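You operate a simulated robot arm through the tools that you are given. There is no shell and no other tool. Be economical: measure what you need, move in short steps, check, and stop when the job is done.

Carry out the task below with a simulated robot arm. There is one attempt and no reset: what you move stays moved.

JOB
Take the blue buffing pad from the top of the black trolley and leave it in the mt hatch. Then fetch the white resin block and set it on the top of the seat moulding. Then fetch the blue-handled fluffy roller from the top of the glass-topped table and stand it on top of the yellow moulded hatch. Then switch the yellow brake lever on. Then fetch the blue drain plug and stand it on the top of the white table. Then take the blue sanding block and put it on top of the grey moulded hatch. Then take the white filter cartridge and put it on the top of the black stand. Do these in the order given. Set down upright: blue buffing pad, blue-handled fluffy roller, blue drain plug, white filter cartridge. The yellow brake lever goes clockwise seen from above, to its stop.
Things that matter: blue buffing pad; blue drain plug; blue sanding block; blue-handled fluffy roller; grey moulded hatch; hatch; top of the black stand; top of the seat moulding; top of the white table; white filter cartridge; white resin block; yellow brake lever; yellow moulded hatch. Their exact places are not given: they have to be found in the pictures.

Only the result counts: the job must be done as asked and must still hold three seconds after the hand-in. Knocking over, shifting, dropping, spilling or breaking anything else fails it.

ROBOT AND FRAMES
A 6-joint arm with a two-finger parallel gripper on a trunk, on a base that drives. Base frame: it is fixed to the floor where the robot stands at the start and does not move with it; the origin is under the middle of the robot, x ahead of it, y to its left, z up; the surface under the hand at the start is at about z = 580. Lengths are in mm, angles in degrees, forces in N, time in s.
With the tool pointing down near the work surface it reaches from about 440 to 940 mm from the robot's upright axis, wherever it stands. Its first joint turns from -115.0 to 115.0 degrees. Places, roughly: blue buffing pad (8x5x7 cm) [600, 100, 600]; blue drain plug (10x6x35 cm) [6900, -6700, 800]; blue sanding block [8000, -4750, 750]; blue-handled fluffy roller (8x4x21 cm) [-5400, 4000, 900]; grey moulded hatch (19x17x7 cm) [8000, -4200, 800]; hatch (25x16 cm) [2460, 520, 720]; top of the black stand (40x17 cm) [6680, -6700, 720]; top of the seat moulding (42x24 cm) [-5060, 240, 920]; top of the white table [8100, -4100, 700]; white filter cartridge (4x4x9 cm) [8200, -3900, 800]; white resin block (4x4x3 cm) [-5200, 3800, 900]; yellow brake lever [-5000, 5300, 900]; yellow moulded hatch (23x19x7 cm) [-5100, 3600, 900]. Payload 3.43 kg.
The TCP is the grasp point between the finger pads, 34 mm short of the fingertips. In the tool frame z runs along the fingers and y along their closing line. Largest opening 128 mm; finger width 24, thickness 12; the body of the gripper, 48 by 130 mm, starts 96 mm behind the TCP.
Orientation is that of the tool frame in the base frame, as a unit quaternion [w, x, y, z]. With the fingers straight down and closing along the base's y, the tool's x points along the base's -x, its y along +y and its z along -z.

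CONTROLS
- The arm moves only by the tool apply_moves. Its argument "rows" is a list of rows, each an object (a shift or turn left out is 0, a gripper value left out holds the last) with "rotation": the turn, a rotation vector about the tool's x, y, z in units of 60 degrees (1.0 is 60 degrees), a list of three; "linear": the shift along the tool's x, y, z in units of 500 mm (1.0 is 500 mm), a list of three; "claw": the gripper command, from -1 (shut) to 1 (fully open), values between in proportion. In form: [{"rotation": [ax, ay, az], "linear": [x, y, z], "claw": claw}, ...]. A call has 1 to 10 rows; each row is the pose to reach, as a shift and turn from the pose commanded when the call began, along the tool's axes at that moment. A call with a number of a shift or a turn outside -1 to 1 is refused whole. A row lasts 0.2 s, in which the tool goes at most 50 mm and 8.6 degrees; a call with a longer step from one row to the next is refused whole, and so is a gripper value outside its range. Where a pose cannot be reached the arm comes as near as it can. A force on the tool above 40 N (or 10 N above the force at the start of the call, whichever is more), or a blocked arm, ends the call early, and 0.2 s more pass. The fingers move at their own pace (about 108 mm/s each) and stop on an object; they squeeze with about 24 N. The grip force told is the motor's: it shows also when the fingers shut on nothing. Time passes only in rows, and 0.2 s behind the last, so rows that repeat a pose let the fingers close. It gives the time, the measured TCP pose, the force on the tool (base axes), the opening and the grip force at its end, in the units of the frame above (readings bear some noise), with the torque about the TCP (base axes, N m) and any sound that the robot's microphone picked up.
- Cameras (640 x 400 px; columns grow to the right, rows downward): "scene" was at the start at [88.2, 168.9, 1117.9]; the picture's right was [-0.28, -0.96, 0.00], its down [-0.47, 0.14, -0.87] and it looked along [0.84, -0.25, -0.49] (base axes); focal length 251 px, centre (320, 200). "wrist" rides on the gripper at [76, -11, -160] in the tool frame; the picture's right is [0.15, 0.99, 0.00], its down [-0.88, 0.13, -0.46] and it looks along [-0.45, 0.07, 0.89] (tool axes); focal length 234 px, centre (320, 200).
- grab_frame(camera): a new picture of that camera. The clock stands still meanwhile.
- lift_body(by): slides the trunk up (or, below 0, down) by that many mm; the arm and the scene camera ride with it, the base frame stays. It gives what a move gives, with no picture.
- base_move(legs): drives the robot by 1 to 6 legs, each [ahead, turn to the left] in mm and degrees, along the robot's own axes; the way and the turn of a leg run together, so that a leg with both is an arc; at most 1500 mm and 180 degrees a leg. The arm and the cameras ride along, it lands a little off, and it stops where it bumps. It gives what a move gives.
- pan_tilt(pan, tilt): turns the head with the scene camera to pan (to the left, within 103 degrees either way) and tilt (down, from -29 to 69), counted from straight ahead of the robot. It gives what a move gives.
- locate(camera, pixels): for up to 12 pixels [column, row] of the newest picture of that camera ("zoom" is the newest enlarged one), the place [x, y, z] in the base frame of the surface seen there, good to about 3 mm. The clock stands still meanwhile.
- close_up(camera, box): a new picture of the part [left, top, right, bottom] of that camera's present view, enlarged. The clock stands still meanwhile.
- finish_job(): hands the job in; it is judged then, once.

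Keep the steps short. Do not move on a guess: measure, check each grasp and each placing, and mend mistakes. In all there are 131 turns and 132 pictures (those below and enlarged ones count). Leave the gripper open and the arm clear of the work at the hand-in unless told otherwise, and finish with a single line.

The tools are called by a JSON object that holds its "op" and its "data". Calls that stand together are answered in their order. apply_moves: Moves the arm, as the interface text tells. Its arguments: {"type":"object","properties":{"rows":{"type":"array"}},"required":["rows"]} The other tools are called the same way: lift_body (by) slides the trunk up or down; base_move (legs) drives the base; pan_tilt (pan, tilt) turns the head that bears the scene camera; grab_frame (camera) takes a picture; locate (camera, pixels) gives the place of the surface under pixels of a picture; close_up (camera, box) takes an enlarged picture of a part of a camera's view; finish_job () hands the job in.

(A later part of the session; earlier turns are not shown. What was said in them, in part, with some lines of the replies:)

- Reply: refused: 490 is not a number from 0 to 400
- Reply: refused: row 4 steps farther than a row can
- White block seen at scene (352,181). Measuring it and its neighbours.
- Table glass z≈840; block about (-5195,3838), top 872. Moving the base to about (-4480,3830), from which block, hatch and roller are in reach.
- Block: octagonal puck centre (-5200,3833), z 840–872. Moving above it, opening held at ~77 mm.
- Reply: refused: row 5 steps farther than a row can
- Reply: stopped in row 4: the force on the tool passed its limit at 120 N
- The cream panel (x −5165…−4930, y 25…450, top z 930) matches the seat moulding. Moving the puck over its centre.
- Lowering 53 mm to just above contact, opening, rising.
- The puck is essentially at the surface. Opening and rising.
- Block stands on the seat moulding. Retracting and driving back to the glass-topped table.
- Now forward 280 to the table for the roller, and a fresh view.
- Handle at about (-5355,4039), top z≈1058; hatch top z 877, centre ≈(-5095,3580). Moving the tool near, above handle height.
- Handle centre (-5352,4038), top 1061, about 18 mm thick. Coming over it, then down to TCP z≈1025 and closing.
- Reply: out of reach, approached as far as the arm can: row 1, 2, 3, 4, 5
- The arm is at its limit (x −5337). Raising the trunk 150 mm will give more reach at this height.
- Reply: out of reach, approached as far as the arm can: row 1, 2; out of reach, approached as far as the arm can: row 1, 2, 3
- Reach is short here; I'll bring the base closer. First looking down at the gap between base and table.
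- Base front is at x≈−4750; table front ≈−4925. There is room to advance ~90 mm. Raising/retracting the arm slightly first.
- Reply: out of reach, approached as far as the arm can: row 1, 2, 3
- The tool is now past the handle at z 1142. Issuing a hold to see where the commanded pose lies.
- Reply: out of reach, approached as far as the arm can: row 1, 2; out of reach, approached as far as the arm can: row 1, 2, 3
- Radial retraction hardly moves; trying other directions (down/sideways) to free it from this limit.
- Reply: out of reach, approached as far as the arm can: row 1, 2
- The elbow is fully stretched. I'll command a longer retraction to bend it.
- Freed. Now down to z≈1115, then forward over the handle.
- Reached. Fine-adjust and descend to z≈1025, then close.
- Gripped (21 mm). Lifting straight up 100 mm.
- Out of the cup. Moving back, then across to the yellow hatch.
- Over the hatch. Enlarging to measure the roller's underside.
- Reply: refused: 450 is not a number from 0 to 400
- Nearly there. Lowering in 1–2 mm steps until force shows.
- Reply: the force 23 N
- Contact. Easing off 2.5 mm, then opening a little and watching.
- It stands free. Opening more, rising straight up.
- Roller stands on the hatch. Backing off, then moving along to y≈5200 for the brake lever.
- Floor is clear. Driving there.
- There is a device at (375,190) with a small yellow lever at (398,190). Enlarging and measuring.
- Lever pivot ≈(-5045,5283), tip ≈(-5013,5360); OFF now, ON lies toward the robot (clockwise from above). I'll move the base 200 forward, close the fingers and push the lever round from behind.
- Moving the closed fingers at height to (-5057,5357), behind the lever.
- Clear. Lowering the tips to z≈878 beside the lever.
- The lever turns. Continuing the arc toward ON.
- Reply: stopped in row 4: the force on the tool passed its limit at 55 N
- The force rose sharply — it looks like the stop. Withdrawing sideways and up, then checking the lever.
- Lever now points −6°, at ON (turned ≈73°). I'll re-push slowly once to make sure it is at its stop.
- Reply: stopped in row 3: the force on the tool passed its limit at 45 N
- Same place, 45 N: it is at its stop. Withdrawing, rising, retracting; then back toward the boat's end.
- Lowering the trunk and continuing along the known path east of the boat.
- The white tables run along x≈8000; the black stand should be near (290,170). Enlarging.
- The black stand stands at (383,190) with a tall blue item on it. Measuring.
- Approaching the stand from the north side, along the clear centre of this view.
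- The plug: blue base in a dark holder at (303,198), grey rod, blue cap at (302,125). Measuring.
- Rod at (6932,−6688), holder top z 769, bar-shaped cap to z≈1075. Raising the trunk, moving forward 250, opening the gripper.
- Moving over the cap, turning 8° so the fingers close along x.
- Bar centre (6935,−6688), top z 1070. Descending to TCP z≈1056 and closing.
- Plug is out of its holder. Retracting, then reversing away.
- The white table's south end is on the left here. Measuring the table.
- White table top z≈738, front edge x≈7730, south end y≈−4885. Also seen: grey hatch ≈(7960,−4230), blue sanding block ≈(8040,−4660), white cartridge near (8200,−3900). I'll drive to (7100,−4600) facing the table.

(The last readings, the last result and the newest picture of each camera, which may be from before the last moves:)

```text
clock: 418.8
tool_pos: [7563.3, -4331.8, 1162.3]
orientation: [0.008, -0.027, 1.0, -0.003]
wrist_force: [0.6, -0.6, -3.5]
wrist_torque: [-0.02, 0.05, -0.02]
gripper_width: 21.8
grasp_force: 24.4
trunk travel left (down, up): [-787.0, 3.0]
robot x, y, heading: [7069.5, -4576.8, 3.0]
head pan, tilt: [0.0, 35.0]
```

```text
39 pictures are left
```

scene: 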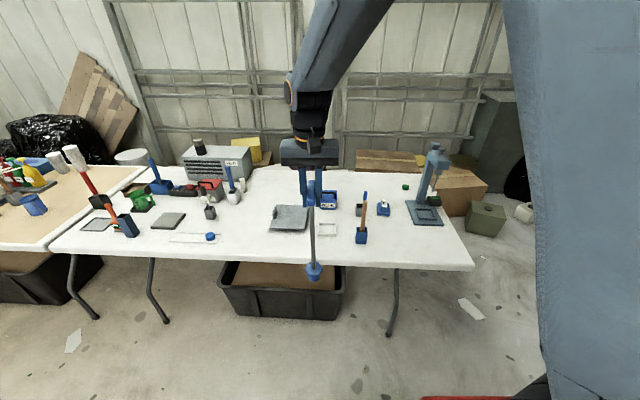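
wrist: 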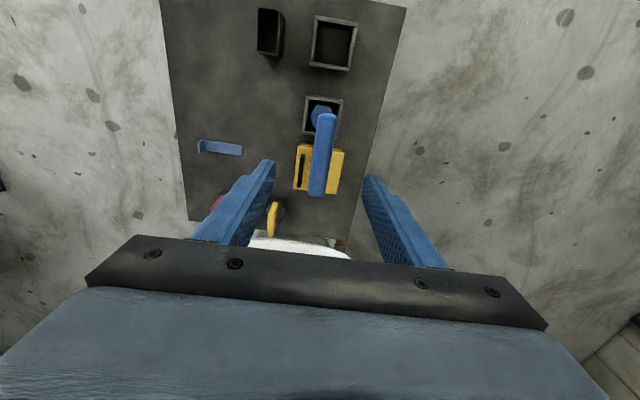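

{"op": "close_up", "data": {"camera": "scene", "box": [260, 160, 480, 290]}}

{"op": "locate", "data": {"camera": "scene", "pixels": [[314, 268], [314, 277], [313, 240], [420, 245], [410, 250], [430, 255], [472, 266], [424, 218], [384, 212], [361, 240], [391, 266], [364, 212]]}}

```text
2.91 times, centred on (370, 225) of scene
```

zoom: 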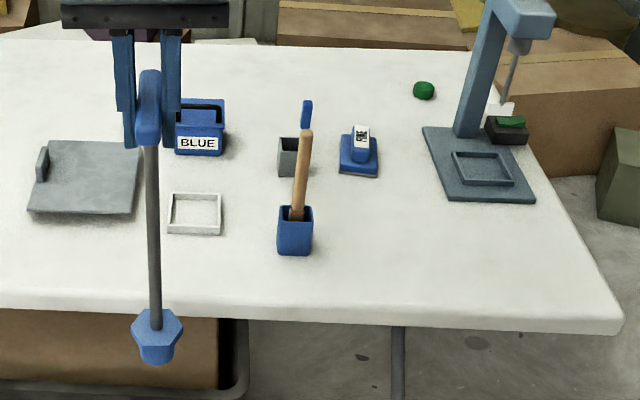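

```text
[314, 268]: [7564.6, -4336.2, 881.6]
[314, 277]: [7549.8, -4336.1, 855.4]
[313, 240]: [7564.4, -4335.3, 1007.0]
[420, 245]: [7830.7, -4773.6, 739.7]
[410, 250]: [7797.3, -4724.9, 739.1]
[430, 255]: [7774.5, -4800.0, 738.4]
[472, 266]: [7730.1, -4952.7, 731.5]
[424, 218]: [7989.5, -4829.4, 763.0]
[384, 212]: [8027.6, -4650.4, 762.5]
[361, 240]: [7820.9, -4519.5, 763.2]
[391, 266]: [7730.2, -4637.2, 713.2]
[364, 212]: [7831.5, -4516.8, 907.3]
```

Plug bottom is ≈335 mm below the TCP, so the TCP should end at ≈1073. Free spot (7840,−4775). First sideways in front of the table, then in.

{"op": "apply_moves", "data": {"rows": [{"linear": [0, -0.0914, 0]}, {"linear": [0, -0.183, 0]}, {"linear": [0, -0.274, 0]}, {"linear": [0, -0.366, 0]}, {"linear": [0, -0.457, 0]}, {"linear": [0, -0.548, 0]}, {"linear": [0, -0.64, 0]}, {"linear": [0, -0.731, 0]}, {"linear": [0, -0.823, 0]}, {"linear": [0, -0.914, 0]}]}}

{"op": "apply_moves", "data": {"rows": [{"linear": [-0.08, 0, 0]}, {"linear": [-0.17, 0, 0]}, {"linear": [-0.26, 0, 0]}, {"linear": [-0.35, 0, 0]}, {"linear": [-0.44, 0, 0]}, {"linear": [-0.505, 0, 0]}, {"linear": [-0.505, 0, 0.08]}, {"linear": [-0.505, 0, 0.12]}]}}

{"op": "grab_frame", "data": {"camera": "scene"}}

```text
clock: 421.0
tool_pos: [7588.9, -4788.4, 1164.8]
orientation: [0.008, -0.027, 1.0, -0.003]
wrist_force: [1.0, 0.0, -4.3]
wrist_torque: [0.01, 0.01, 0.01]
gripper_width: 21.7
grasp_force: 23.9
trunk travel left (down, up): [-787.0, 3.0]
robot x, y, heading: [7068.2, -4576.4, 2.7]
head pan, tilt: [0.0, 35.0]
```

```text
clock: 422.8
tool_pos: [7843.3, -4775.2, 1107.4]
orientation: [0.009, -0.027, 1.0, -0.003]
wrist_force: [0.5, 1.0, -4.9]
wrist_torque: [-0.01, 0.03, -0.01]
gripper_width: 21.8
grasp_force: 23.8
trunk travel left (down, up): [-787.0, 3.0]
robot x, y, heading: [7069.2, -4576.2, 3.0]
head pan, tilt: [0.0, 35.0]
```

```text
37 pictures are left
```

scene: 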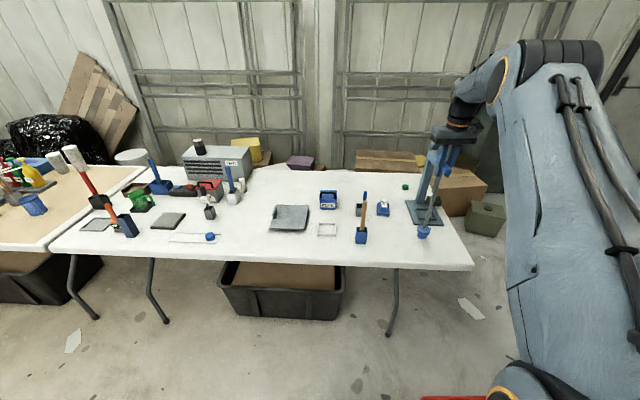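

Clear of the tower. Lowering to near contact, then in small steps.

{"op": "apply_moves", "data": {"rows": [{"linear": [0, 0, 0.03]}, {"linear": [0, 0, 0.055]}, {"linear": [0, 0, 0.06]}, {"linear": [0, 0, 0.065]}]}}

{"op": "close_up", "data": {"camera": "scene", "box": [380, 180, 460, 260]}}

```text
clock: 423.8
tool_pos: [7843.1, -4774.9, 1076.9]
orientation: [0.008, -0.027, 1.0, -0.003]
wrist_force: [-0.1, 0.5, -3.2]
wrist_torque: [0.0, 0.04, 0.0]
gripper_width: 22.1
grasp_force: 23.5
trunk travel left (down, up): [-787.0, 3.0]
robot x, y, heading: [7069.4, -4576.8, 3.2]
head pan, tilt: [0.0, 35.0]
```

```text
5.00 times, centred on (420, 220) of scene
```

zoom: 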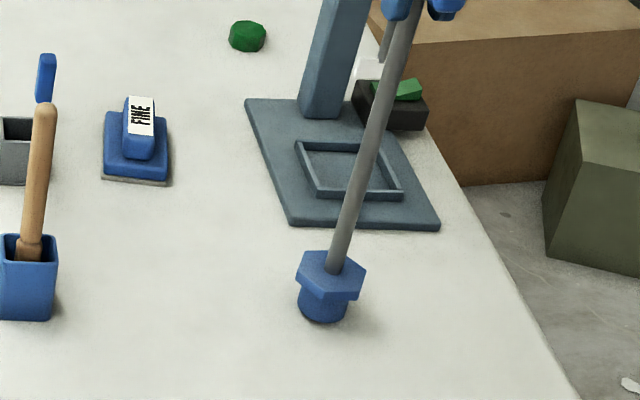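

{"op": "apply_moves", "data": {"rows": [{"linear": [0, 0, 0.003]}, {"linear": [0, 0, 0.006]}, {"linear": [0, 0, 0.008]}]}}

{"op": "apply_moves", "data": {"rows": [{"linear": [0, 0, 0.002]}, {"linear": [0, 0, 0.004]}]}}

```text
clock: 424.6
tool_pos: [7843.6, -4775.0, 1075.7]
orientation: [0.01, -0.027, 1.0, -0.003]
wrist_force: [-2.0, 0.6, 5.1]
wrist_torque: [0.21, 0.71, 0.04]
gripper_width: 21.9
grasp_force: 24.0
trunk travel left (down, up): [-787.0, 3.0]
robot x, y, heading: [7069.5, -4577.6, 2.9]
head pan, tilt: [0.0, 35.0]
```

```text
clock: 425.2
tool_pos: [7843.1, -4775.1, 1074.7]
orientation: [0.011, -0.027, 1.0, -0.004]
wrist_force: [-2.9, -0.3, 24.2]
wrist_torque: [0.15, 0.64, 0.04]
gripper_width: 22.0
grasp_force: 23.7
trunk travel left (down, up): [-787.0, 3.0]
robot x, y, heading: [7069.2, -4576.6, 2.8]
head pan, tilt: [0.0, 35.0]
```

Contact. Easing 1.5 mm and opening slightly.

{"op": "apply_moves", "data": {"rows": [{"linear": [0, 0, -0.003]}, {"linear": [0, 0, -0.003]}]}}

{"op": "apply_moves", "data": {"rows": [{"claw": -0.6}, {"claw": -0.5}, {"claw": -0.5}]}}

{"op": "close_up", "data": {"camera": "scene", "box": [380, 130, 480, 260]}}

```text
clock: 425.8
tool_pos: [7842.4, -4775.3, 1075.4]
orientation: [0.01, -0.027, 1.0, -0.003]
wrist_force: [2.3, -1.6, 22.6]
wrist_torque: [-0.08, -0.64, -0.03]
gripper_width: 22.2
grasp_force: 24.1
trunk travel left (down, up): [-787.0, 3.0]
robot x, y, heading: [7069.4, -4572.8, 2.9]
head pan, tilt: [0.0, 35.0]
```

```text
clock: 426.6
tool_pos: [7842.7, -4774.6, 1074.1]
orientation: [0.009, -0.026, 1.0, -0.003]
wrist_force: [1.0, -0.2, 0.5]
wrist_torque: [-0.01, -0.01, 0.01]
gripper_width: 31.8
grasp_force: 0.1
trunk travel left (down, up): [-787.0, 3.0]
robot x, y, heading: [7068.9, -4573.9, 3.0]
head pan, tilt: [0.0, 35.0]
```

```text
3.08 times, centred on (430, 195) of scene
```

zoom: 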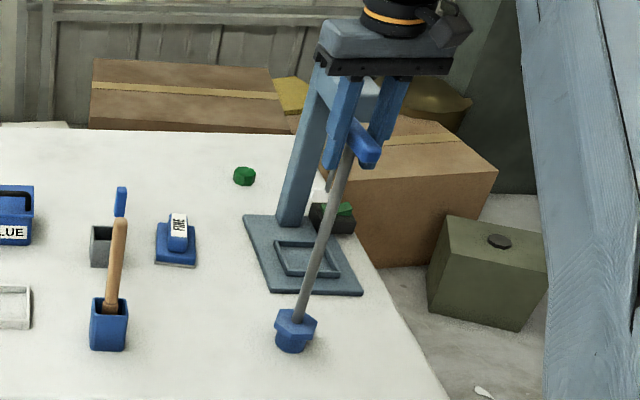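

{"op": "locate", "data": {"camera": "zoom", "pixels": [[302, 300], [318, 255], [332, 215], [345, 175], [368, 150], [352, 132], [295, 335]]}}

{"op": "close_up", "data": {"camera": "wrist", "box": [220, 80, 420, 260]}}

```text
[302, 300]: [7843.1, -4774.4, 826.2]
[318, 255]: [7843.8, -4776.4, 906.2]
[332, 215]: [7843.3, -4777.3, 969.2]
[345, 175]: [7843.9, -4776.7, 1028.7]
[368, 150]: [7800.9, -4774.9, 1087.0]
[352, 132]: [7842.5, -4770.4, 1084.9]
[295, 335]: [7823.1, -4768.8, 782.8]
```

```text
2.22 times, centred on (320, 170) of wrist
```

zoom: 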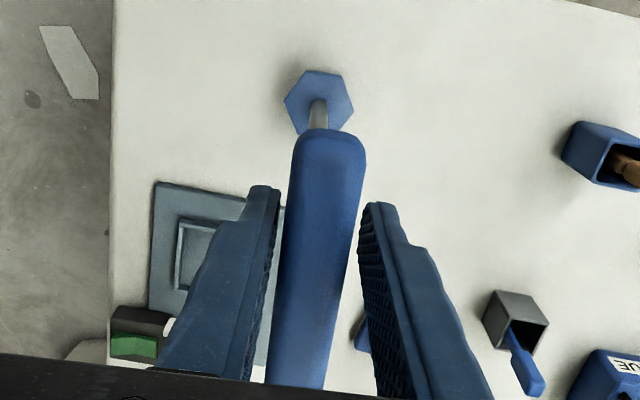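

Vertical within 2 mm and free. Opening more and rising straight.

{"op": "apply_moves", "data": {"rows": [{"claw": -0.1}, {"claw": 0.1}, {"claw": 0.1}, {"linear": [0, 0, -0.06]}, {"linear": [0, 0, -0.14]}, {"linear": [0, 0, -0.2]}]}}

{"op": "close_up", "data": {"camera": "scene", "box": [340, 120, 480, 270]}}

```text
clock: 428.0
tool_pos: [7840.6, -4773.0, 1175.0]
orientation: [0.009, -0.027, 1.0, -0.003]
wrist_force: [0.7, 0.7, 0.1]
wrist_torque: [-0.02, 0.03, 0.02]
gripper_width: 70.7
grasp_force: 0.1
trunk travel left (down, up): [-787.0, 3.0]
robot x, y, heading: [7069.5, -4577.4, 3.1]
head pan, tilt: [0.0, 35.0]
```

```text
2.67 times, centred on (410, 195) of scene
```

zoom: 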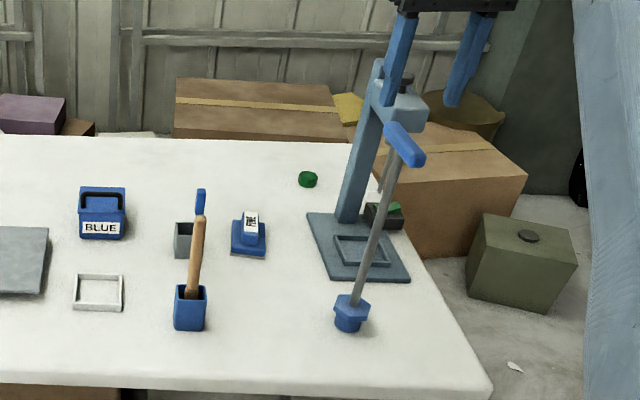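

The plug stands. Measuring the bin in front of the table and the remaining items before moving.

{"op": "grab_frame", "data": {"camera": "scene"}}

{"op": "locate", "data": {"camera": "scene", "pixels": [[280, 315], [225, 300], [280, 292], [338, 300], [384, 212], [384, 205], [290, 218], [275, 213], [306, 210], [237, 195], [238, 200], [230, 175]]}}

{"op": "close_up", "data": {"camera": "scene", "box": [190, 140, 350, 250]}}

```text
32 pictures are left
```

scene: 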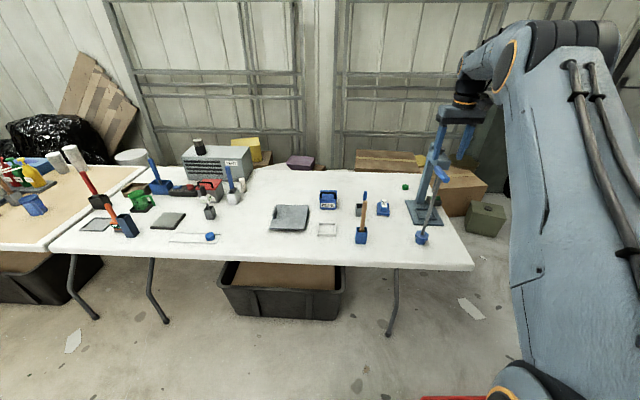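

```text
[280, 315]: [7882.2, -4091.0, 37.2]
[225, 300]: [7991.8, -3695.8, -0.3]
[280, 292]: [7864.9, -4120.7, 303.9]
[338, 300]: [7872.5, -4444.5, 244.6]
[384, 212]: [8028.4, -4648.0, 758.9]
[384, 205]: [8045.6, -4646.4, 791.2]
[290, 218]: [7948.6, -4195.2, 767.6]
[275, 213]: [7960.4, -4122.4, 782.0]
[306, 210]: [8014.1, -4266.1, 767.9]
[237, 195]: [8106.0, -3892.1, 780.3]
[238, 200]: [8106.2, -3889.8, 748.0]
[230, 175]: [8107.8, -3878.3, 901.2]
```

```text
3.64 times, centred on (270, 195) of scene
```

zoom: 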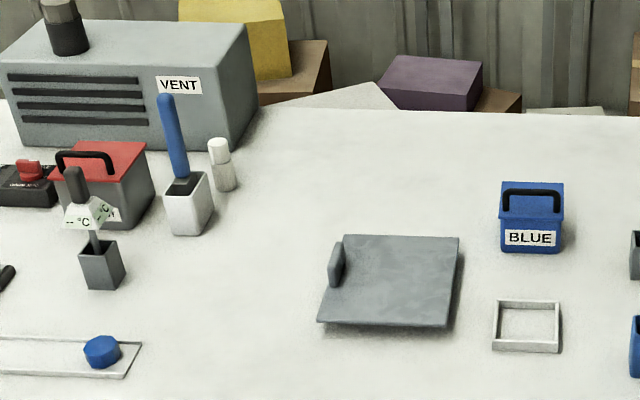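

Driving to about (7330,−4330): retract arm high first, then move.

{"op": "apply_moves", "data": {"rows": [{"linear": [0.09, 0, 0]}, {"linear": [0.18, 0, 0]}, {"linear": [0.27, 0, 0]}, {"linear": [0.36, 0, 0]}, {"linear": [0.45, 0, 0]}, {"linear": [0.5, 0.06, 0]}, {"linear": [0.52, 0.15, 0]}, {"linear": [0.54, 0.24, 0]}, {"linear": [0.54, 0.33, 0]}]}}

{"op": "base_move", "data": {"legs": [[0, 40.5], [359, 0], [0, -43.5]]}}

{"op": "lift_body", "data": {"by": -200}}

{"op": "pan_tilt", "data": {"pan": -15, "tilt": 40}}

{"op": "grab_frame", "data": {"camera": "scene"}}

```text
clock: 430.0
tool_pos: [7564.0, -4625.2, 1169.5]
orientation: [0.01, -0.027, 1.0, -0.003]
wrist_force: [-0.7, 0.2, 0.1]
wrist_torque: [0.03, 0.0, -0.01]
gripper_width: 70.4
grasp_force: 0.1
trunk travel left (down, up): [-787.0, 3.0]
robot x, y, heading: [7065.5, -4574.2, 2.8]
head pan, tilt: [0.0, 35.0]
```

```text
clock: 436.2
tool_pos: [7821.4, -4398.4, 1169.4]
orientation: [0.009, -0.003, 1.0, -0.003]
wrist_force: [0.6, 0.2, 0.5]
wrist_torque: [-0.02, 0.01, 0.0]
gripper_width: 70.5
grasp_force: 0.1
trunk travel left (down, up): [-787.0, 3.0]
robot x, y, heading: [7326.1, -4323.6, 0.3]
head pan, tilt: [0.0, 35.0]
```

```text
clock: 438.4
tool_pos: [7820.9, -4398.2, 969.9]
orientation: [0.01, -0.003, 1.0, -0.004]
wrist_force: [-0.6, 0.7, 0.6]
wrist_torque: [0.0, 0.01, -0.01]
gripper_width: 70.4
grasp_force: 0.1
trunk travel left (down, up): [-587.0, 203.0]
robot x, y, heading: [7327.2, -4322.9, 0.2]
head pan, tilt: [0.0, 35.0]
```

```text
clock: 439.2
tool_pos: [7821.3, -4398.5, 969.9]
orientation: [0.01, -0.003, 1.0, -0.003]
wrist_force: [0.1, -0.6, 0.1]
wrist_torque: [0.02, 0.0, 0.02]
gripper_width: 70.2
grasp_force: 0.0
trunk travel left (down, up): [-587.0, 203.0]
robot x, y, heading: [7328.7, -4325.4, 0.4]
head pan, tilt: [-15.0, 40.0]
```

```text
30 pictures are left
```

scene: 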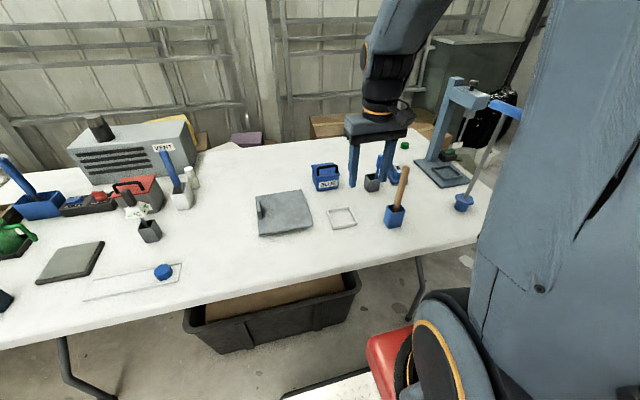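

Moving at height: forward first, then across to above the sanding block.

{"op": "apply_moves", "data": {"rows": [{"linear": [-0.05, 0, -0.06]}, {"linear": [-0.14, 0, -0.06]}, {"linear": [-0.23, 0, -0.06]}, {"linear": [-0.32, -0.03, -0.06]}, {"linear": [-0.4, -0.08, -0.06]}, {"linear": [-0.438, -0.17, -0.06]}, {"linear": [-0.438, -0.26, -0.06]}, {"linear": [-0.438, -0.35, -0.06]}, {"linear": [-0.438, -0.44, -0.06]}, {"linear": [-0.438, -0.504, -0.06]}]}}

{"op": "grab_frame", "data": {"camera": "wrist"}}

```text
clock: 441.4
tool_pos: [8041.1, -4649.2, 1005.5]
orientation: [0.009, -0.004, 1.0, -0.004]
wrist_force: [0.0, 0.1, 0.4]
wrist_torque: [-0.02, 0.01, -0.01]
gripper_width: 70.2
grasp_force: 0.0
trunk travel left (down, up): [-587.0, 203.0]
robot x, y, heading: [7329.9, -4322.3, 0.3]
head pan, tilt: [-15.0, 40.0]
```

```text
29 pictures are left
```

wrist: 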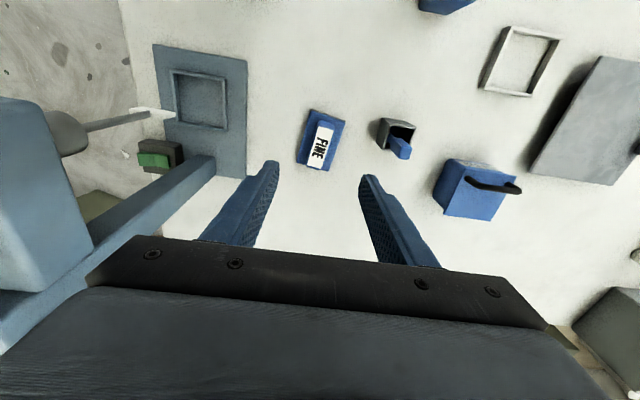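

{"op": "locate", "data": {"camera": "wrist", "pixels": [[320, 142], [324, 128], [317, 162], [312, 140], [330, 145], [308, 112], [340, 122], [300, 160], [330, 168], [190, 175], [80, 210], [30, 130]]}}

{"op": "close_up", "data": {"camera": "wrist", "box": [270, 90, 370, 180]}}

```text
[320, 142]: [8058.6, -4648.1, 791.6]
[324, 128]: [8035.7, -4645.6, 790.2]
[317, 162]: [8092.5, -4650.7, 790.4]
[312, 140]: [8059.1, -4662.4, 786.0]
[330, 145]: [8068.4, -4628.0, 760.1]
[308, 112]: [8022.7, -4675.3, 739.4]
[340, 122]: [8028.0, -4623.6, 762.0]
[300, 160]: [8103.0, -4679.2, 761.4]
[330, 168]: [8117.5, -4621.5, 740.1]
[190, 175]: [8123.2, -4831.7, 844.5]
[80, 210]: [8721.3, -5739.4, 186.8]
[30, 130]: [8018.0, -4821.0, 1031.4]
```

```text
4.44 times, centred on (320, 135) of wrist
```

zoom: 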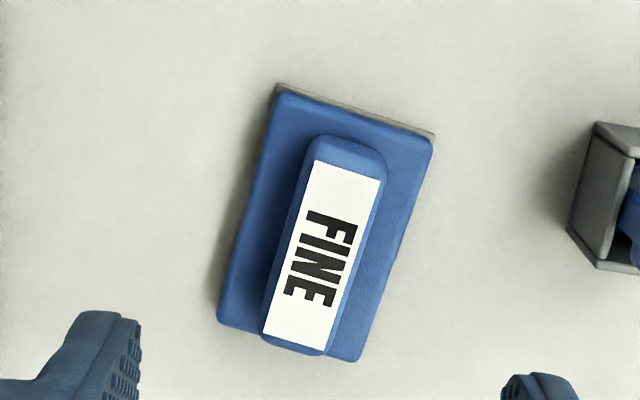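

Handle centre (8064,−4649), top 791, turned ≈−8°. Turning the gripper 8°, descending to z≈799 and closing.

{"op": "apply_moves", "data": {"rows": [{"linear": [-0.046, 0, 0.04], "rotation": [0, 0, 0.133]}, {"linear": [-0.046, 0, 0.13], "rotation": [0, 0, 0.133]}, {"linear": [-0.046, 0, 0.22], "rotation": [0, 0, 0.133]}, {"linear": [-0.046, 0, 0.31], "rotation": [0, 0, 0.133]}, {"linear": [-0.046, 0, 0.38], "rotation": [0, 0, 0.133]}, {"linear": [-0.046, 0, 0.41], "rotation": [0, 0, 0.133]}]}}

{"op": "grab_frame", "data": {"camera": "wrist"}}

```text
clock: 442.8
tool_pos: [8068.9, -4650.1, 799.3]
orientation: [0.009, 0.066, 0.998, -0.002]
wrist_force: [0.0, 0.5, 0.7]
wrist_torque: [0.0, 0.0, 0.02]
gripper_width: 70.2
grasp_force: 0.0
trunk travel left (down, up): [-587.0, 203.0]
robot x, y, heading: [7328.0, -4323.9, 0.4]
head pan, tilt: [-15.0, 40.0]
```

```text
27 pictures are left
```

wrist: 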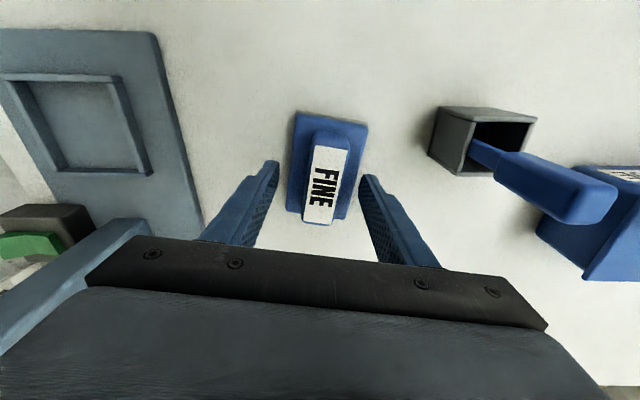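

Well aligned. Closing and lifting.

{"op": "apply_moves", "data": {"rows": [{"claw": -0.4}, {"claw": -1}, {"claw": -1}, {"claw": -1}, {"linear": [0, 0, -0.03]}, {"linear": [0, 0, -0.1]}, {"linear": [0, 0, -0.19]}, {"linear": [0, 0, -0.28]}, {"linear": [0, 0, -0.36]}, {"linear": [0, 0, -0.4]}]}}

{"op": "grab_frame", "data": {"camera": "wrist"}}

```text
clock: 445.0
tool_pos: [8063.3, -4648.7, 1001.9]
orientation: [0.01, 0.066, 0.998, -0.002]
wrist_force: [0.2, 0.0, -1.3]
wrist_torque: [0.03, 0.04, -0.03]
gripper_width: 29.4
grasp_force: 23.8
trunk travel left (down, up): [-587.0, 203.0]
robot x, y, heading: [7331.4, -4328.2, 0.4]
head pan, tilt: [-15.0, 40.0]
```

```text
26 pictures are left
```

wrist: 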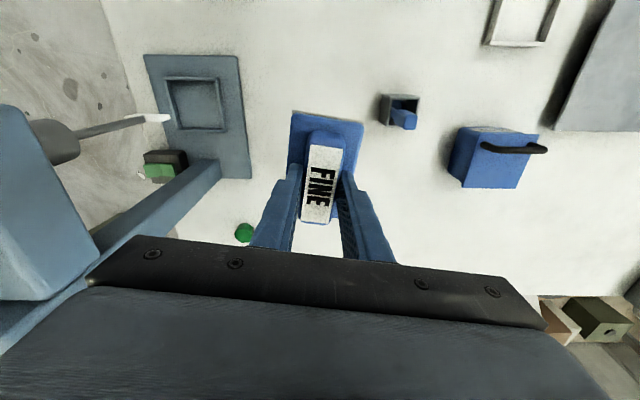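

Held. Measuring the grey hatch's top in the current scene view.

{"op": "locate", "data": {"camera": "scene", "pixels": [[257, 232], [312, 222], [303, 193], [259, 200], [285, 213], [285, 225], [285, 198], [305, 210], [265, 220], [264, 203], [300, 198]]}}

```text
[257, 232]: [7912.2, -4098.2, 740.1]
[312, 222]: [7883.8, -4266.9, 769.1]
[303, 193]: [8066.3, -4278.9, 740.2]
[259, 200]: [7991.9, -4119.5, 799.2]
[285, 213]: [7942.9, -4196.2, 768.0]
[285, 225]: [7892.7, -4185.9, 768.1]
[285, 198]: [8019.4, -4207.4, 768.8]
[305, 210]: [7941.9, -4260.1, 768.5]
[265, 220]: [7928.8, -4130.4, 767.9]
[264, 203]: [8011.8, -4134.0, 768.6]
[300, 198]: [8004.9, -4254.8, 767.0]
```

Hatch top z 768, centre ≈(7950,−4200). Block bottom is 60 mm below TCP → release at z≈829. Moving over.

{"op": "apply_moves", "data": {"rows": [{"linear": [0.034, 0.085, 0]}, {"linear": [0.068, 0.17, 0]}, {"linear": [0.102, 0.255, 0]}, {"linear": [0.136, 0.34, 0]}, {"linear": [0.17, 0.425, 0]}, {"linear": [0.205, 0.51, 0]}, {"linear": [0.239, 0.595, 0]}, {"linear": [0.273, 0.68, 0]}, {"linear": [0.307, 0.765, 0]}, {"linear": [0.341, 0.85, 0]}]}}

{"op": "apply_moves", "data": {"rows": [{"linear": [0, 0, 0.09]}, {"linear": [0, 0, 0.18]}, {"linear": [0, 0, 0.27]}, {"linear": [0, 0, 0.32]}]}}

{"op": "close_up", "data": {"camera": "scene", "box": [230, 150, 350, 250]}}

```text
clock: 447.2
tool_pos: [7950.0, -4205.8, 994.3]
orientation: [0.009, 0.067, 0.998, -0.002]
wrist_force: [-0.5, 0.1, -1.4]
wrist_torque: [0.08, 0.0, 0.02]
gripper_width: 29.1
grasp_force: 24.3
trunk travel left (down, up): [-587.0, 203.0]
robot x, y, heading: [7327.8, -4323.4, 0.4]
head pan, tilt: [-15.0, 40.0]
```

```text
clock: 448.2
tool_pos: [7953.1, -4205.3, 835.3]
orientation: [0.009, 0.066, 0.998, -0.003]
wrist_force: [-0.5, -0.5, -1.6]
wrist_torque: [0.0, -0.01, 0.03]
gripper_width: 29.5
grasp_force: 24.1
trunk travel left (down, up): [-587.0, 203.0]
robot x, y, heading: [7333.2, -4326.6, 0.2]
head pan, tilt: [-15.0, 40.0]
```

```text
4.00 times, centred on (290, 200) of scene
```

zoom: 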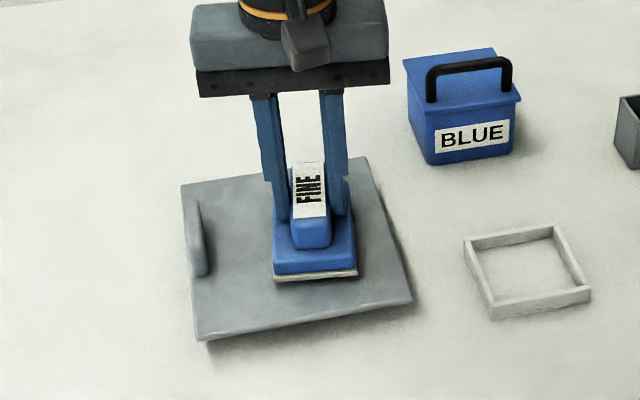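

Over the hatch. Lowering in small steps to contact.

{"op": "apply_moves", "data": {"rows": [{"linear": [0, 0, 0.005]}, {"linear": [0, 0, 0.009]}, {"linear": [0, 0, 0.012]}]}}

{"op": "apply_moves", "data": {"rows": [{"linear": [0, 0, 0.002]}, {"linear": [0, 0, 0.004]}]}}

```text
clock: 449.0
tool_pos: [7953.7, -4205.6, 829.6]
orientation: [0.01, 0.066, 0.998, -0.002]
wrist_force: [0.3, -0.1, -1.1]
wrist_torque: [0.0, 0.01, -0.01]
gripper_width: 29.4
grasp_force: 23.9
trunk travel left (down, up): [-587.0, 203.0]
robot x, y, heading: [7331.5, -4325.0, 0.3]
head pan, tilt: [-15.0, 40.0]
```

```text
clock: 449.6
tool_pos: [7954.6, -4206.1, 827.4]
orientation: [0.009, 0.067, 0.998, -0.003]
wrist_force: [-0.6, -0.8, 5.2]
wrist_torque: [0.09, 0.09, 0.0]
gripper_width: 29.3
grasp_force: 24.1
trunk travel left (down, up): [-587.0, 203.0]
robot x, y, heading: [7333.7, -4324.3, 0.4]
head pan, tilt: [-15.0, 40.0]
```

Contact (5 N). Opening and rising.

{"op": "apply_moves", "data": {"rows": [{"claw": -0.4}, {"claw": -0.1}, {"claw": -0.1}, {"linear": [0, 0, -0.04]}, {"linear": [0, 0, -0.12]}, {"linear": [0, 0, -0.21]}, {"linear": [0, 0, -0.3]}]}}

{"op": "pan_tilt", "data": {"pan": 10, "tilt": 35}}

{"op": "grab_frame", "data": {"camera": "scene"}}

{"op": "close_up", "data": {"camera": "scene", "box": [240, 90, 440, 270]}}

```text
clock: 451.2
tool_pos: [7950.8, -4202.0, 979.5]
orientation: [0.01, 0.067, 0.998, -0.002]
wrist_force: [0.4, 0.0, -1.0]
wrist_torque: [-0.02, 0.04, 0.0]
gripper_width: 57.6
grasp_force: 0.0
trunk travel left (down, up): [-587.0, 203.0]
robot x, y, heading: [7329.7, -4326.4, 0.4]
head pan, tilt: [-15.0, 40.0]
```

```text
clock: 452.1
tool_pos: [7950.3, -4203.4, 977.7]
orientation: [0.009, 0.066, 0.998, -0.003]
wrist_force: [0.3, 0.2, -0.3]
wrist_torque: [0.03, 0.01, -0.05]
gripper_width: 57.5
grasp_force: 0.2
trunk travel left (down, up): [-587.0, 203.0]
robot x, y, heading: [7330.2, -4326.3, 0.2]
head pan, tilt: [10.0, 35.0]
```

```text
24 pictures are left
```

scene: 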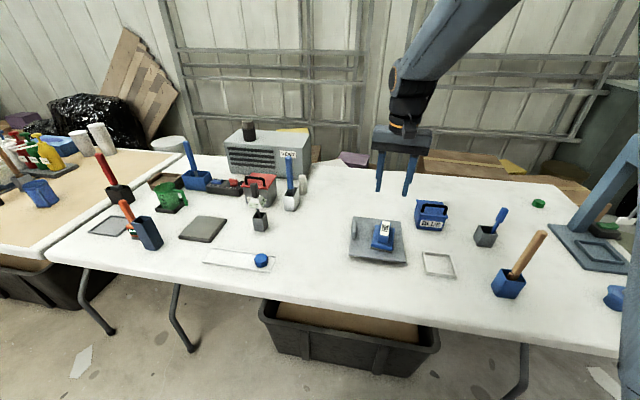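

```text
2.22 times, centred on (340, 180) of scene
```

zoom: 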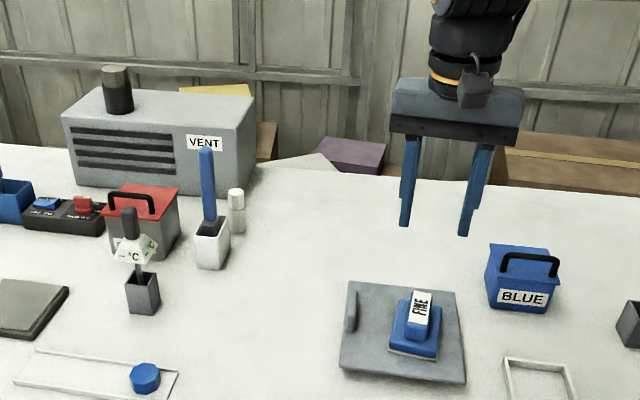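

The sanding block rests on the grey hatch. Now measuring the white cartridge at zoom (237,212) and its neighbours.

{"op": "locate", "data": {"camera": "zoom", "pixels": [[237, 192], [237, 203], [237, 220], [230, 212], [244, 212], [238, 230], [206, 155], [206, 200], [220, 230], [225, 160], [200, 240], [250, 190]]}}

```text
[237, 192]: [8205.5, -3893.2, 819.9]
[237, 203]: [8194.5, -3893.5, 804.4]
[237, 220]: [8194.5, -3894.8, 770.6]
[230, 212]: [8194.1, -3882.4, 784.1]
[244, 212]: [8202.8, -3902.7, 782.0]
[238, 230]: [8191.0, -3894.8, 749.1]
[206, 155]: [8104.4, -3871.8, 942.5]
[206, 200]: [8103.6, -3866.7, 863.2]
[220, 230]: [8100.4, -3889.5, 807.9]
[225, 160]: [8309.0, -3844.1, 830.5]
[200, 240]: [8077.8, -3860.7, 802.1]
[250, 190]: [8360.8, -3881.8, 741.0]
```

Cartridge centre ≈(8212,−3893), z 738–825; a brush (top ≈955) stands in front of it at x≈8104. I'll raise/retract the arm, shift the base to ≈(7380,−3950), and approach with the gripper turned 45° to keep the wrist camera off the brush.

{"op": "apply_moves", "data": {"rows": [{"linear": [0, 0, -0.09]}, {"linear": [0.03, 0, -0.17]}, {"linear": [0.1, 0, -0.22]}, {"linear": [0.19, 0, -0.22]}, {"linear": [0.22, 0, -0.22]}]}}

{"op": "base_move", "data": {"legs": [[0, 82.4], [380, 0], [0, -82.4]]}}

{"op": "pan_tilt", "data": {"pan": 0, "tilt": 38}}

{"op": "close_up", "data": {"camera": "scene", "box": [220, 80, 460, 260]}}

```text
clock: 453.3
tool_pos: [7839.9, -4189.8, 1086.7]
orientation: [0.01, 0.067, 0.998, -0.002]
wrist_force: [0.4, -0.1, 0.4]
wrist_torque: [-0.02, 0.04, 0.02]
gripper_width: 57.5
grasp_force: 0.1
trunk travel left (down, up): [-587.0, 203.0]
robot x, y, heading: [7329.7, -4326.2, -0.1]
head pan, tilt: [10.0, 35.0]
```

```text
clock: 462.8
tool_pos: [7889.5, -3817.0, 1087.4]
orientation: [0.01, 0.074, 0.997, -0.003]
wrist_force: [0.1, 0.2, -0.2]
wrist_torque: [0.01, 0.0, 0.04]
gripper_width: 57.9
grasp_force: 0.1
trunk travel left (down, up): [-587.0, 203.0]
robot x, y, heading: [7376.8, -3942.4, -0.6]
head pan, tilt: [10.0, 35.0]
```

```text
clock: 463.5
tool_pos: [7889.4, -3816.6, 1087.4]
orientation: [0.01, 0.074, 0.997, -0.002]
wrist_force: [0.0, -0.2, -0.4]
wrist_torque: [0.0, -0.01, 0.01]
gripper_width: 57.4
grasp_force: 0.1
trunk travel left (down, up): [-587.0, 203.0]
robot x, y, heading: [7375.6, -3946.4, -0.5]
head pan, tilt: [0.0, 38.0]
```

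```text
2.22 times, centred on (340, 170) of scene
```

zoom: 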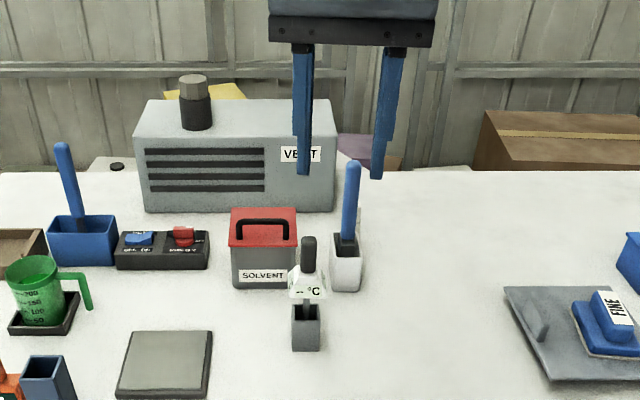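

Moving above the cartridge while turning the gripper.

{"op": "apply_moves", "data": {"rows": [{"linear": [-0.08, -0.007, 0], "rotation": [0, 0, -0.13]}, {"linear": [-0.17, -0.014, 0], "rotation": [0, 0, -0.26]}, {"linear": [-0.26, -0.02, 0], "rotation": [0, 0, -0.39]}, {"linear": [-0.35, -0.028, 0.0], "rotation": [0, 0, -0.52]}, {"linear": [-0.44, -0.036, 0.02], "rotation": [0, 0, -0.65]}, {"linear": [-0.53, -0.044, 0.05], "rotation": [0, 0, -0.78]}, {"linear": [-0.6, -0.05, 0.09], "rotation": [0, 0, -0.892]}, {"linear": [-0.661, -0.055, 0.094], "rotation": [0, 0, -0.892]}]}}

{"op": "grab_frame", "data": {"camera": "wrist"}}

```text
clock: 465.3
tool_pos: [8213.1, -3893.6, 1045.5]
orientation: [0.007, -0.383, 0.924, -0.007]
wrist_force: [-0.6, 0.3, 1.0]
wrist_torque: [0.0, -0.06, 0.01]
gripper_width: 57.4
grasp_force: 0.0
trunk travel left (down, up): [-587.0, 203.0]
robot x, y, heading: [7373.2, -3946.3, -0.8]
head pan, tilt: [0.0, 38.0]
```

```text
21 pictures are left
```

wrist: 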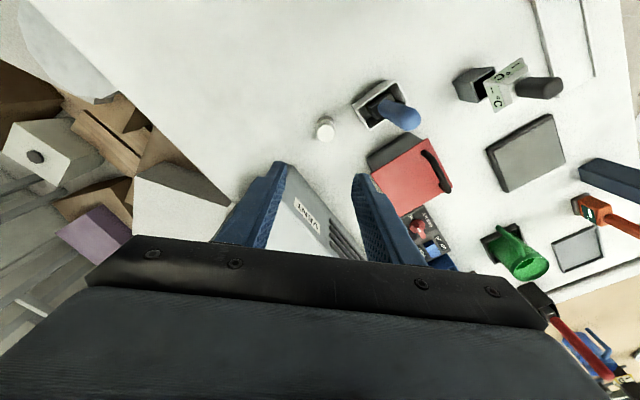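

{"op": "locate", "data": {"camera": "wrist", "pixels": [[324, 122], [324, 128], [319, 125], [331, 125], [325, 138], [385, 100], [412, 120], [300, 205], [355, 125], [380, 140]]}}

{"op": "close_up", "data": {"camera": "wrist", "box": [270, 80, 430, 200]}}

```text
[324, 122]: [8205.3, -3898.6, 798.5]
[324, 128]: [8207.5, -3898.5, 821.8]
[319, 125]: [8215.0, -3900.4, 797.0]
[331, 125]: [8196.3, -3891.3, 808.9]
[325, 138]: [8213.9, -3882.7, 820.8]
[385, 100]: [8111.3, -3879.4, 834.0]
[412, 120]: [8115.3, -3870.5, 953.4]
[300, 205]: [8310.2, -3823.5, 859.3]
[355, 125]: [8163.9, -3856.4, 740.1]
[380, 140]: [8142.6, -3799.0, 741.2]
```

```text
3.33 times, centred on (350, 140) of wrist
```

zoom: 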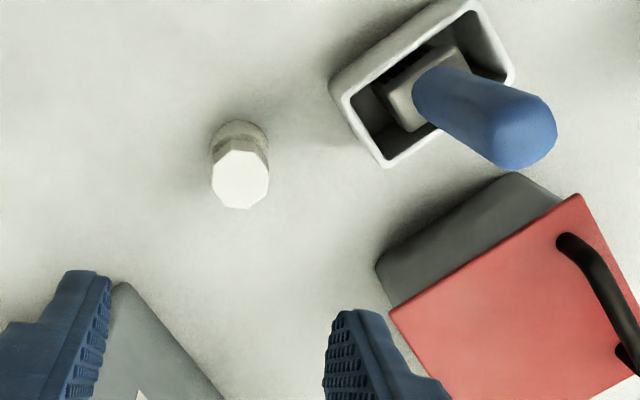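

Cartridge centre (8210,−3890). Path is clear; descending to z≈787.

{"op": "apply_moves", "data": {"rows": [{"linear": [0, 0.009, 0.09]}, {"linear": [0, 0.009, 0.18]}, {"linear": [0, 0.009, 0.27]}, {"linear": [0, 0.009, 0.36]}, {"linear": [0, 0.009, 0.4]}]}}

{"op": "grab_frame", "data": {"camera": "wrist"}}

```text
clock: 466.5
tool_pos: [8213.4, -3892.0, 845.3]
orientation: [0.008, -0.383, 0.924, -0.007]
wrist_force: [0.0, 0.2, -0.2]
wrist_torque: [0.01, 0.0, 0.0]
gripper_width: 57.7
grasp_force: 0.0
trunk travel left (down, up): [-587.0, 203.0]
robot x, y, heading: [7374.9, -3943.5, -0.6]
head pan, tilt: [0.0, 38.0]
```

```text
19 pictures are left
```

wrist: 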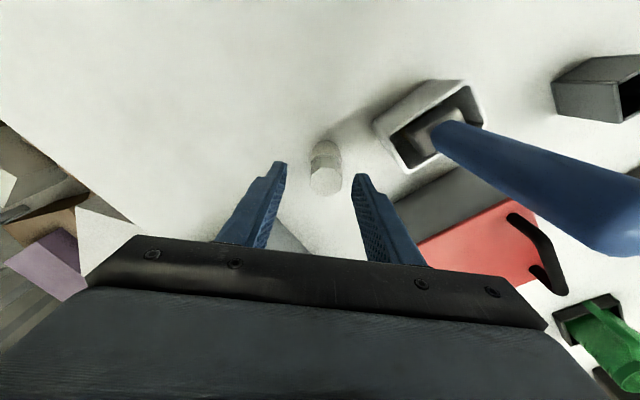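

Centred. Going down the last 58 mm and closing, then lifting.

{"op": "apply_moves", "data": {"rows": [{"linear": [0.003, 0.002, 0.06]}, {"linear": [0.003, 0.002, 0.116]}, {"linear": [0.003, 0.002, 0.116], "claw": -0.5}, {"linear": [0.003, 0.002, 0.116], "claw": -1}, {"linear": [0.003, 0.002, 0.116], "claw": -1}, {"linear": [0.003, 0.002, 0.116], "claw": -1}]}}

{"op": "apply_moves", "data": {"rows": [{"linear": [0, 0, -0.04]}, {"linear": [0, 0, -0.12]}, {"linear": [0, 0, -0.21]}, {"linear": [0, 0, -0.3]}, {"linear": [0, 0, -0.39]}, {"linear": [0, 0, -0.48]}]}}

{"op": "grab_frame", "data": {"camera": "wrist"}}

```text
clock: 467.9
tool_pos: [8214.6, -3892.2, 785.9]
orientation: [0.007, -0.383, 0.924, -0.006]
wrist_force: [0.5, 0.4, 0.6]
wrist_torque: [0.01, 0.02, -0.03]
gripper_width: 32.6
grasp_force: 23.6
trunk travel left (down, up): [-587.0, 203.0]
robot x, y, heading: [7380.9, -3948.9, -0.4]
head pan, tilt: [0.0, 38.0]
```

```text
clock: 469.3
tool_pos: [8208.9, -3890.8, 1028.9]
orientation: [0.007, -0.382, 0.924, -0.006]
wrist_force: [0.5, 0.1, -1.4]
wrist_torque: [0.0, 0.02, -0.04]
gripper_width: 32.6
grasp_force: 24.2
trunk travel left (down, up): [-587.0, 203.0]
robot x, y, heading: [7377.1, -3946.7, -0.3]
head pan, tilt: [0.0, 38.0]
```

```text
18 pictures are left
```

wrist: 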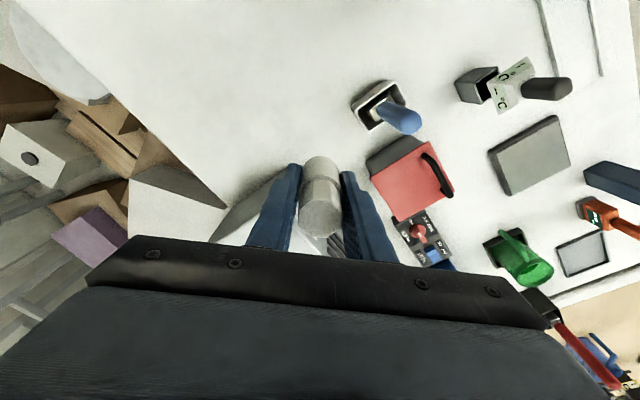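

Held (33 mm). Retracting diagonally away from the brush, then toward the robot.

{"op": "apply_moves", "data": {"rows": [{"linear": [0.08, 0, -0.03]}, {"linear": [0.17, 0, -0.05]}, {"linear": [0.26, 0, -0.05]}, {"linear": [0.32, 0.04, -0.05]}, {"linear": [0.38, 0.1, -0.05]}, {"linear": [0.44, 0.16, -0.05]}, {"linear": [0.5, 0.22, -0.05]}, {"linear": [0.56, 0.28, -0.05]}, {"linear": [0.6, 0.316, -0.05]}]}}

{"op": "base_move", "data": {"legs": [[-600, 0], [0, -100], [800, 0]]}}

```text
clock: 471.3
tool_pos: [7885.3, -3990.8, 1046.7]
orientation: [0.006, -0.382, 0.924, -0.006]
wrist_force: [-0.1, 0.4, -1.5]
wrist_torque: [0.01, 0.05, -0.01]
gripper_width: 32.5
grasp_force: 24.3
trunk travel left (down, up): [-587.0, 203.0]
robot x, y, heading: [7377.1, -3942.9, -0.7]
head pan, tilt: [0.0, 38.0]
```

```text
clock: 482.7
tool_pos: [6492.5, -5205.9, 1047.4]
orientation: [-0.001, 0.467, 0.884, -0.01]
wrist_force: [0.0, -0.4, -0.4]
wrist_torque: [0.0, 0.0, -0.01]
gripper_width: 32.5
grasp_force: 24.0
trunk travel left (down, up): [-587.0, 203.0]
robot x, y, heading: [6631.9, -4715.7, -101.2]
head pan, tilt: [0.0, 38.0]
```

Driving to (6700,−5950) facing the black stand.

{"op": "base_move", "data": {"legs": [[0, 14.4], [1180, 0], [0, -3.2]]}}

{"op": "pan_tilt", "data": {"pan": 0, "tilt": 42}}

{"op": "grab_frame", "data": {"camera": "scene"}}

```text
clock: 490.0
tool_pos: [6636.2, -6393.4, 1047.7]
orientation: [0.0, 0.386, 0.923, -0.01]
wrist_force: [0.4, 0.6, 0.3]
wrist_torque: [-0.01, 0.02, -0.03]
gripper_width: 32.7
grasp_force: 23.7
trunk travel left (down, up): [-587.0, 203.0]
robot x, y, heading: [6678.9, -5886.3, -90.7]
head pan, tilt: [0.0, 38.0]
```

```text
clock: 490.6
tool_pos: [6636.5, -6392.3, 1047.5]
orientation: [0.001, 0.385, 0.923, -0.01]
wrist_force: [-0.1, -0.2, 0.4]
wrist_torque: [0.02, -0.01, -0.02]
gripper_width: 32.7
grasp_force: 23.5
trunk travel left (down, up): [-587.0, 203.0]
robot x, y, heading: [6679.8, -5883.1, -90.9]
head pan, tilt: [0.0, 42.0]
```

```text
17 pictures are left
```

scene: 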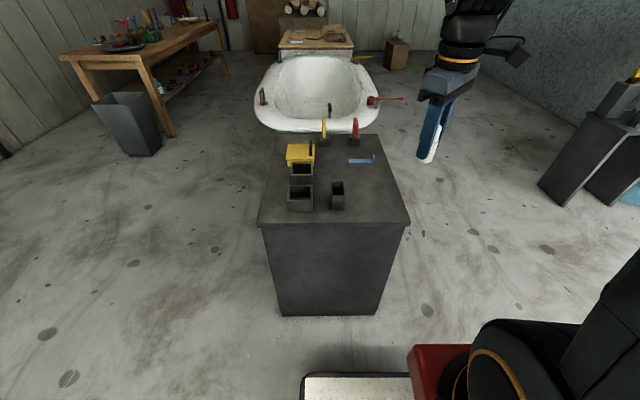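

{"op": "locate", "data": {"camera": "scene", "pixels": [[365, 185], [375, 195], [360, 161], [372, 158], [349, 162], [337, 185], [338, 208], [405, 222], [375, 138], [370, 175]]}}

```text
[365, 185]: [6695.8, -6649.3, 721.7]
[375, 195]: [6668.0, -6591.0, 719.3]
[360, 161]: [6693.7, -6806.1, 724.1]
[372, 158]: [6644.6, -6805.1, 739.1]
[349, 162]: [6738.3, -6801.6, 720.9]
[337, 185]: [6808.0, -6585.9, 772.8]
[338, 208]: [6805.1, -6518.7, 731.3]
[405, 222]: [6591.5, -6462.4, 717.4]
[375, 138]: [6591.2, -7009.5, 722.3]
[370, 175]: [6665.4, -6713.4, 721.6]
```

Free spot (6675,−6650), surface z 720; release at TCP z≈767. Moving over and down.

{"op": "apply_moves", "data": {"rows": [{"linear": [-0.07, -0.051, 0]}, {"linear": [-0.14, -0.102, 0]}, {"linear": [-0.21, -0.154, 0]}, {"linear": [-0.28, -0.205, 0]}, {"linear": [-0.35, -0.256, 0]}, {"linear": [-0.421, -0.308, 0]}, {"linear": [-0.421, -0.308, 0.09]}, {"linear": [-0.421, -0.308, 0.18]}, {"linear": [-0.421, -0.308, 0.27]}, {"linear": [-0.421, -0.308, 0.36]}]}}

{"op": "apply_moves", "data": {"rows": [{"linear": [0, 0, 0.08]}, {"linear": [0, 0, 0.16]}, {"linear": [0, 0, 0.19]}]}}

{"op": "close_up", "data": {"camera": "scene", "box": [280, 100, 440, 230]}}

```text
clock: 492.8
tool_pos: [6674.1, -6655.3, 868.8]
orientation: [0.001, 0.386, 0.923, -0.01]
wrist_force: [0.1, 1.2, -0.7]
wrist_torque: [-0.03, -0.01, 0.03]
gripper_width: 32.3
grasp_force: 24.0
trunk travel left (down, up): [-587.0, 203.0]
robot x, y, heading: [6681.7, -5884.0, -91.0]
head pan, tilt: [0.0, 42.0]
```

```text
clock: 493.6
tool_pos: [6671.3, -6653.7, 777.0]
orientation: [0.001, 0.386, 0.922, -0.009]
wrist_force: [-0.5, -0.3, 0.1]
wrist_torque: [-0.02, 0.02, -0.03]
gripper_width: 32.5
grasp_force: 24.0
trunk travel left (down, up): [-587.0, 203.0]
robot x, y, heading: [6679.5, -5885.1, -90.9]
head pan, tilt: [0.0, 42.0]
```

```text
3.08 times, centred on (360, 165) of scene
```

zoom: 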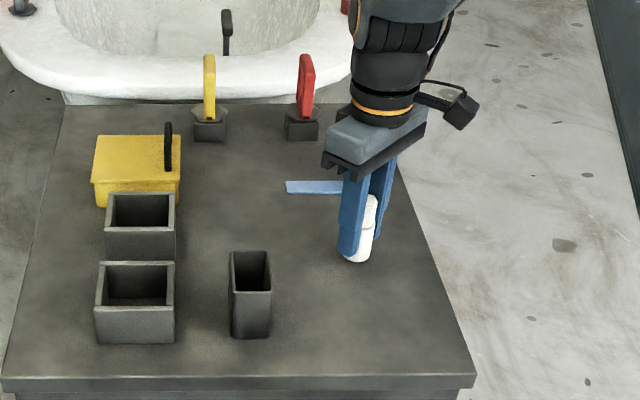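

Above a free spot. Small steps down to contact.

{"op": "apply_moves", "data": {"rows": [{"linear": [0, 0, 0.006]}, {"linear": [0, 0, 0.012]}, {"linear": [0, 0, 0.016]}, {"linear": [0, 0, 0.018]}]}}

{"op": "apply_moves", "data": {"rows": [{"linear": [0, 0, 0.002]}, {"linear": [0, 0, 0.004]}]}}

```text
clock: 494.6
tool_pos: [6672.4, -6657.4, 768.2]
orientation: [0.0, 0.385, 0.923, -0.011]
wrist_force: [1.4, 3.4, 11.4]
wrist_torque: [0.2, -0.14, 0.01]
gripper_width: 32.4
grasp_force: 23.5
trunk travel left (down, up): [-587.0, 203.0]
robot x, y, heading: [6682.9, -5883.8, -91.1]
head pan, tilt: [0.0, 42.0]
```

```text
clock: 495.2
tool_pos: [6672.3, -6656.7, 767.2]
orientation: [0.001, 0.386, 0.923, -0.01]
wrist_force: [2.4, 1.2, 23.0]
wrist_torque: [0.27, -0.23, -0.04]
gripper_width: 32.4
grasp_force: 24.0
trunk travel left (down, up): [-587.0, 203.0]
robot x, y, heading: [6686.8, -5885.5, -90.7]
head pan, tilt: [0.0, 42.0]
```

Contact. Easing 1.5 mm, opening, rising.

{"op": "apply_moves", "data": {"rows": [{"linear": [0, 0, -0.003]}, {"linear": [0, 0, -0.003]}, {"linear": [0, 0, -0.003], "claw": -0.4}, {"linear": [0, 0, -0.003], "claw": 0}, {"linear": [0, 0, -0.003], "claw": 0}]}}

{"op": "apply_moves", "data": {"rows": [{"linear": [0, 0, -0.05]}, {"linear": [0, 0, -0.13]}, {"linear": [0, 0, -0.22]}, {"linear": [0, 0, -0.31]}, {"linear": [0, 0, -0.4]}, {"linear": [0.06, 0.05, -0.42], "claw": 0.5}, {"linear": [0.12, 0.1, -0.42]}, {"linear": [0.19, 0.15, -0.42]}]}}

{"op": "close_up", "data": {"camera": "scene", "box": [280, 100, 440, 230]}}

```text
clock: 496.4
tool_pos: [6672.3, -6655.7, 767.1]
orientation: [0.0, 0.386, 0.923, -0.009]
wrist_force: [0.7, 0.0, -0.3]
wrist_torque: [-0.02, 0.05, -0.01]
gripper_width: 64.1
grasp_force: 0.0
trunk travel left (down, up): [-587.0, 203.0]
robot x, y, heading: [6684.7, -5883.5, -90.8]
head pan, tilt: [0.0, 42.0]
```

```text
clock: 498.2
tool_pos: [6660.5, -6533.7, 973.8]
orientation: [0.0, 0.386, 0.923, -0.01]
wrist_force: [0.4, -0.7, 0.0]
wrist_torque: [0.07, 0.01, 0.01]
gripper_width: 96.0
grasp_force: 0.1
trunk travel left (down, up): [-587.0, 203.0]
robot x, y, heading: [6681.7, -5884.1, -91.0]
head pan, tilt: [0.0, 42.0]
```

```text
3.08 times, centred on (360, 165) of scene
```

zoom: 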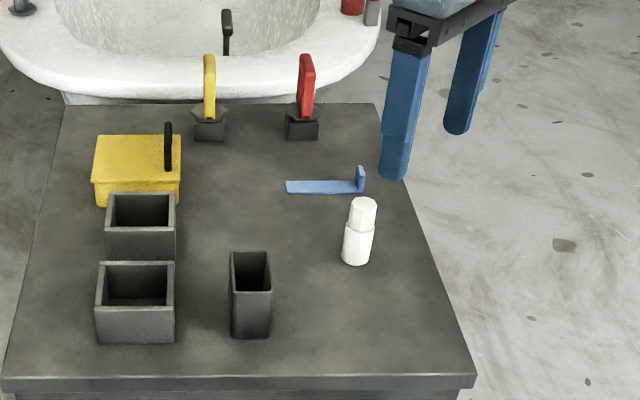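

The cartridge stands upright on the stand. Backing clear, checking the white table once from here, then handing in.

{"op": "base_move", "data": {"legs": [[-500, 0]]}}

{"op": "pan_tilt", "data": {"pan": 100, "tilt": 20}}

{"op": "grab_frame", "data": {"camera": "scene"}}

```text
clock: 501.2
tool_pos: [6668.0, -6035.8, 974.5]
orientation: [0.001, 0.386, 0.923, -0.01]
wrist_force: [-0.8, 0.1, 0.4]
wrist_torque: [-0.02, -0.03, -0.01]
gripper_width: 96.0
grasp_force: 0.1
trunk travel left (down, up): [-587.0, 203.0]
robot x, y, heading: [6691.4, -5390.6, -91.0]
head pan, tilt: [0.0, 42.0]
```

```text
clock: 502.9
tool_pos: [6667.6, -6035.6, 972.9]
orientation: [0.0, 0.385, 0.923, -0.01]
wrist_force: [0.2, 0.7, -0.7]
wrist_torque: [0.01, 0.0, -0.02]
gripper_width: 96.2
grasp_force: 0.1
trunk travel left (down, up): [-587.0, 203.0]
robot x, y, heading: [6691.6, -5387.7, -90.9]
head pan, tilt: [100.0, 20.0]
```

```text
14 pictures are left
```

scene: 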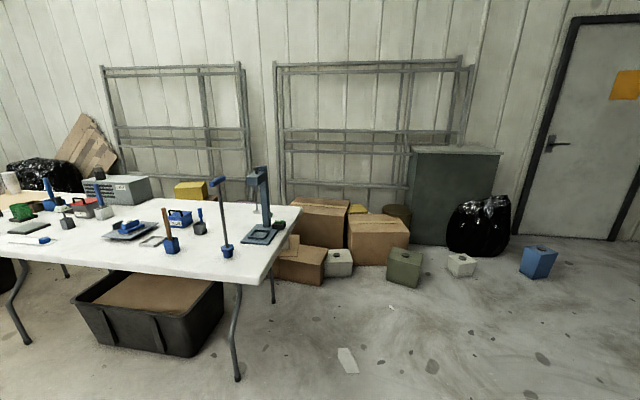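

The plug still stands and the sanding block lies on the grey hatch. Handing in.

{"op": "finish_job", "data": {}}

```text
The job is handed in.
```

All seven steps were done in order and the job is handed in; I took "mt hatch" to mean the empty grey hatch, and the gripper is open and clear of the work.
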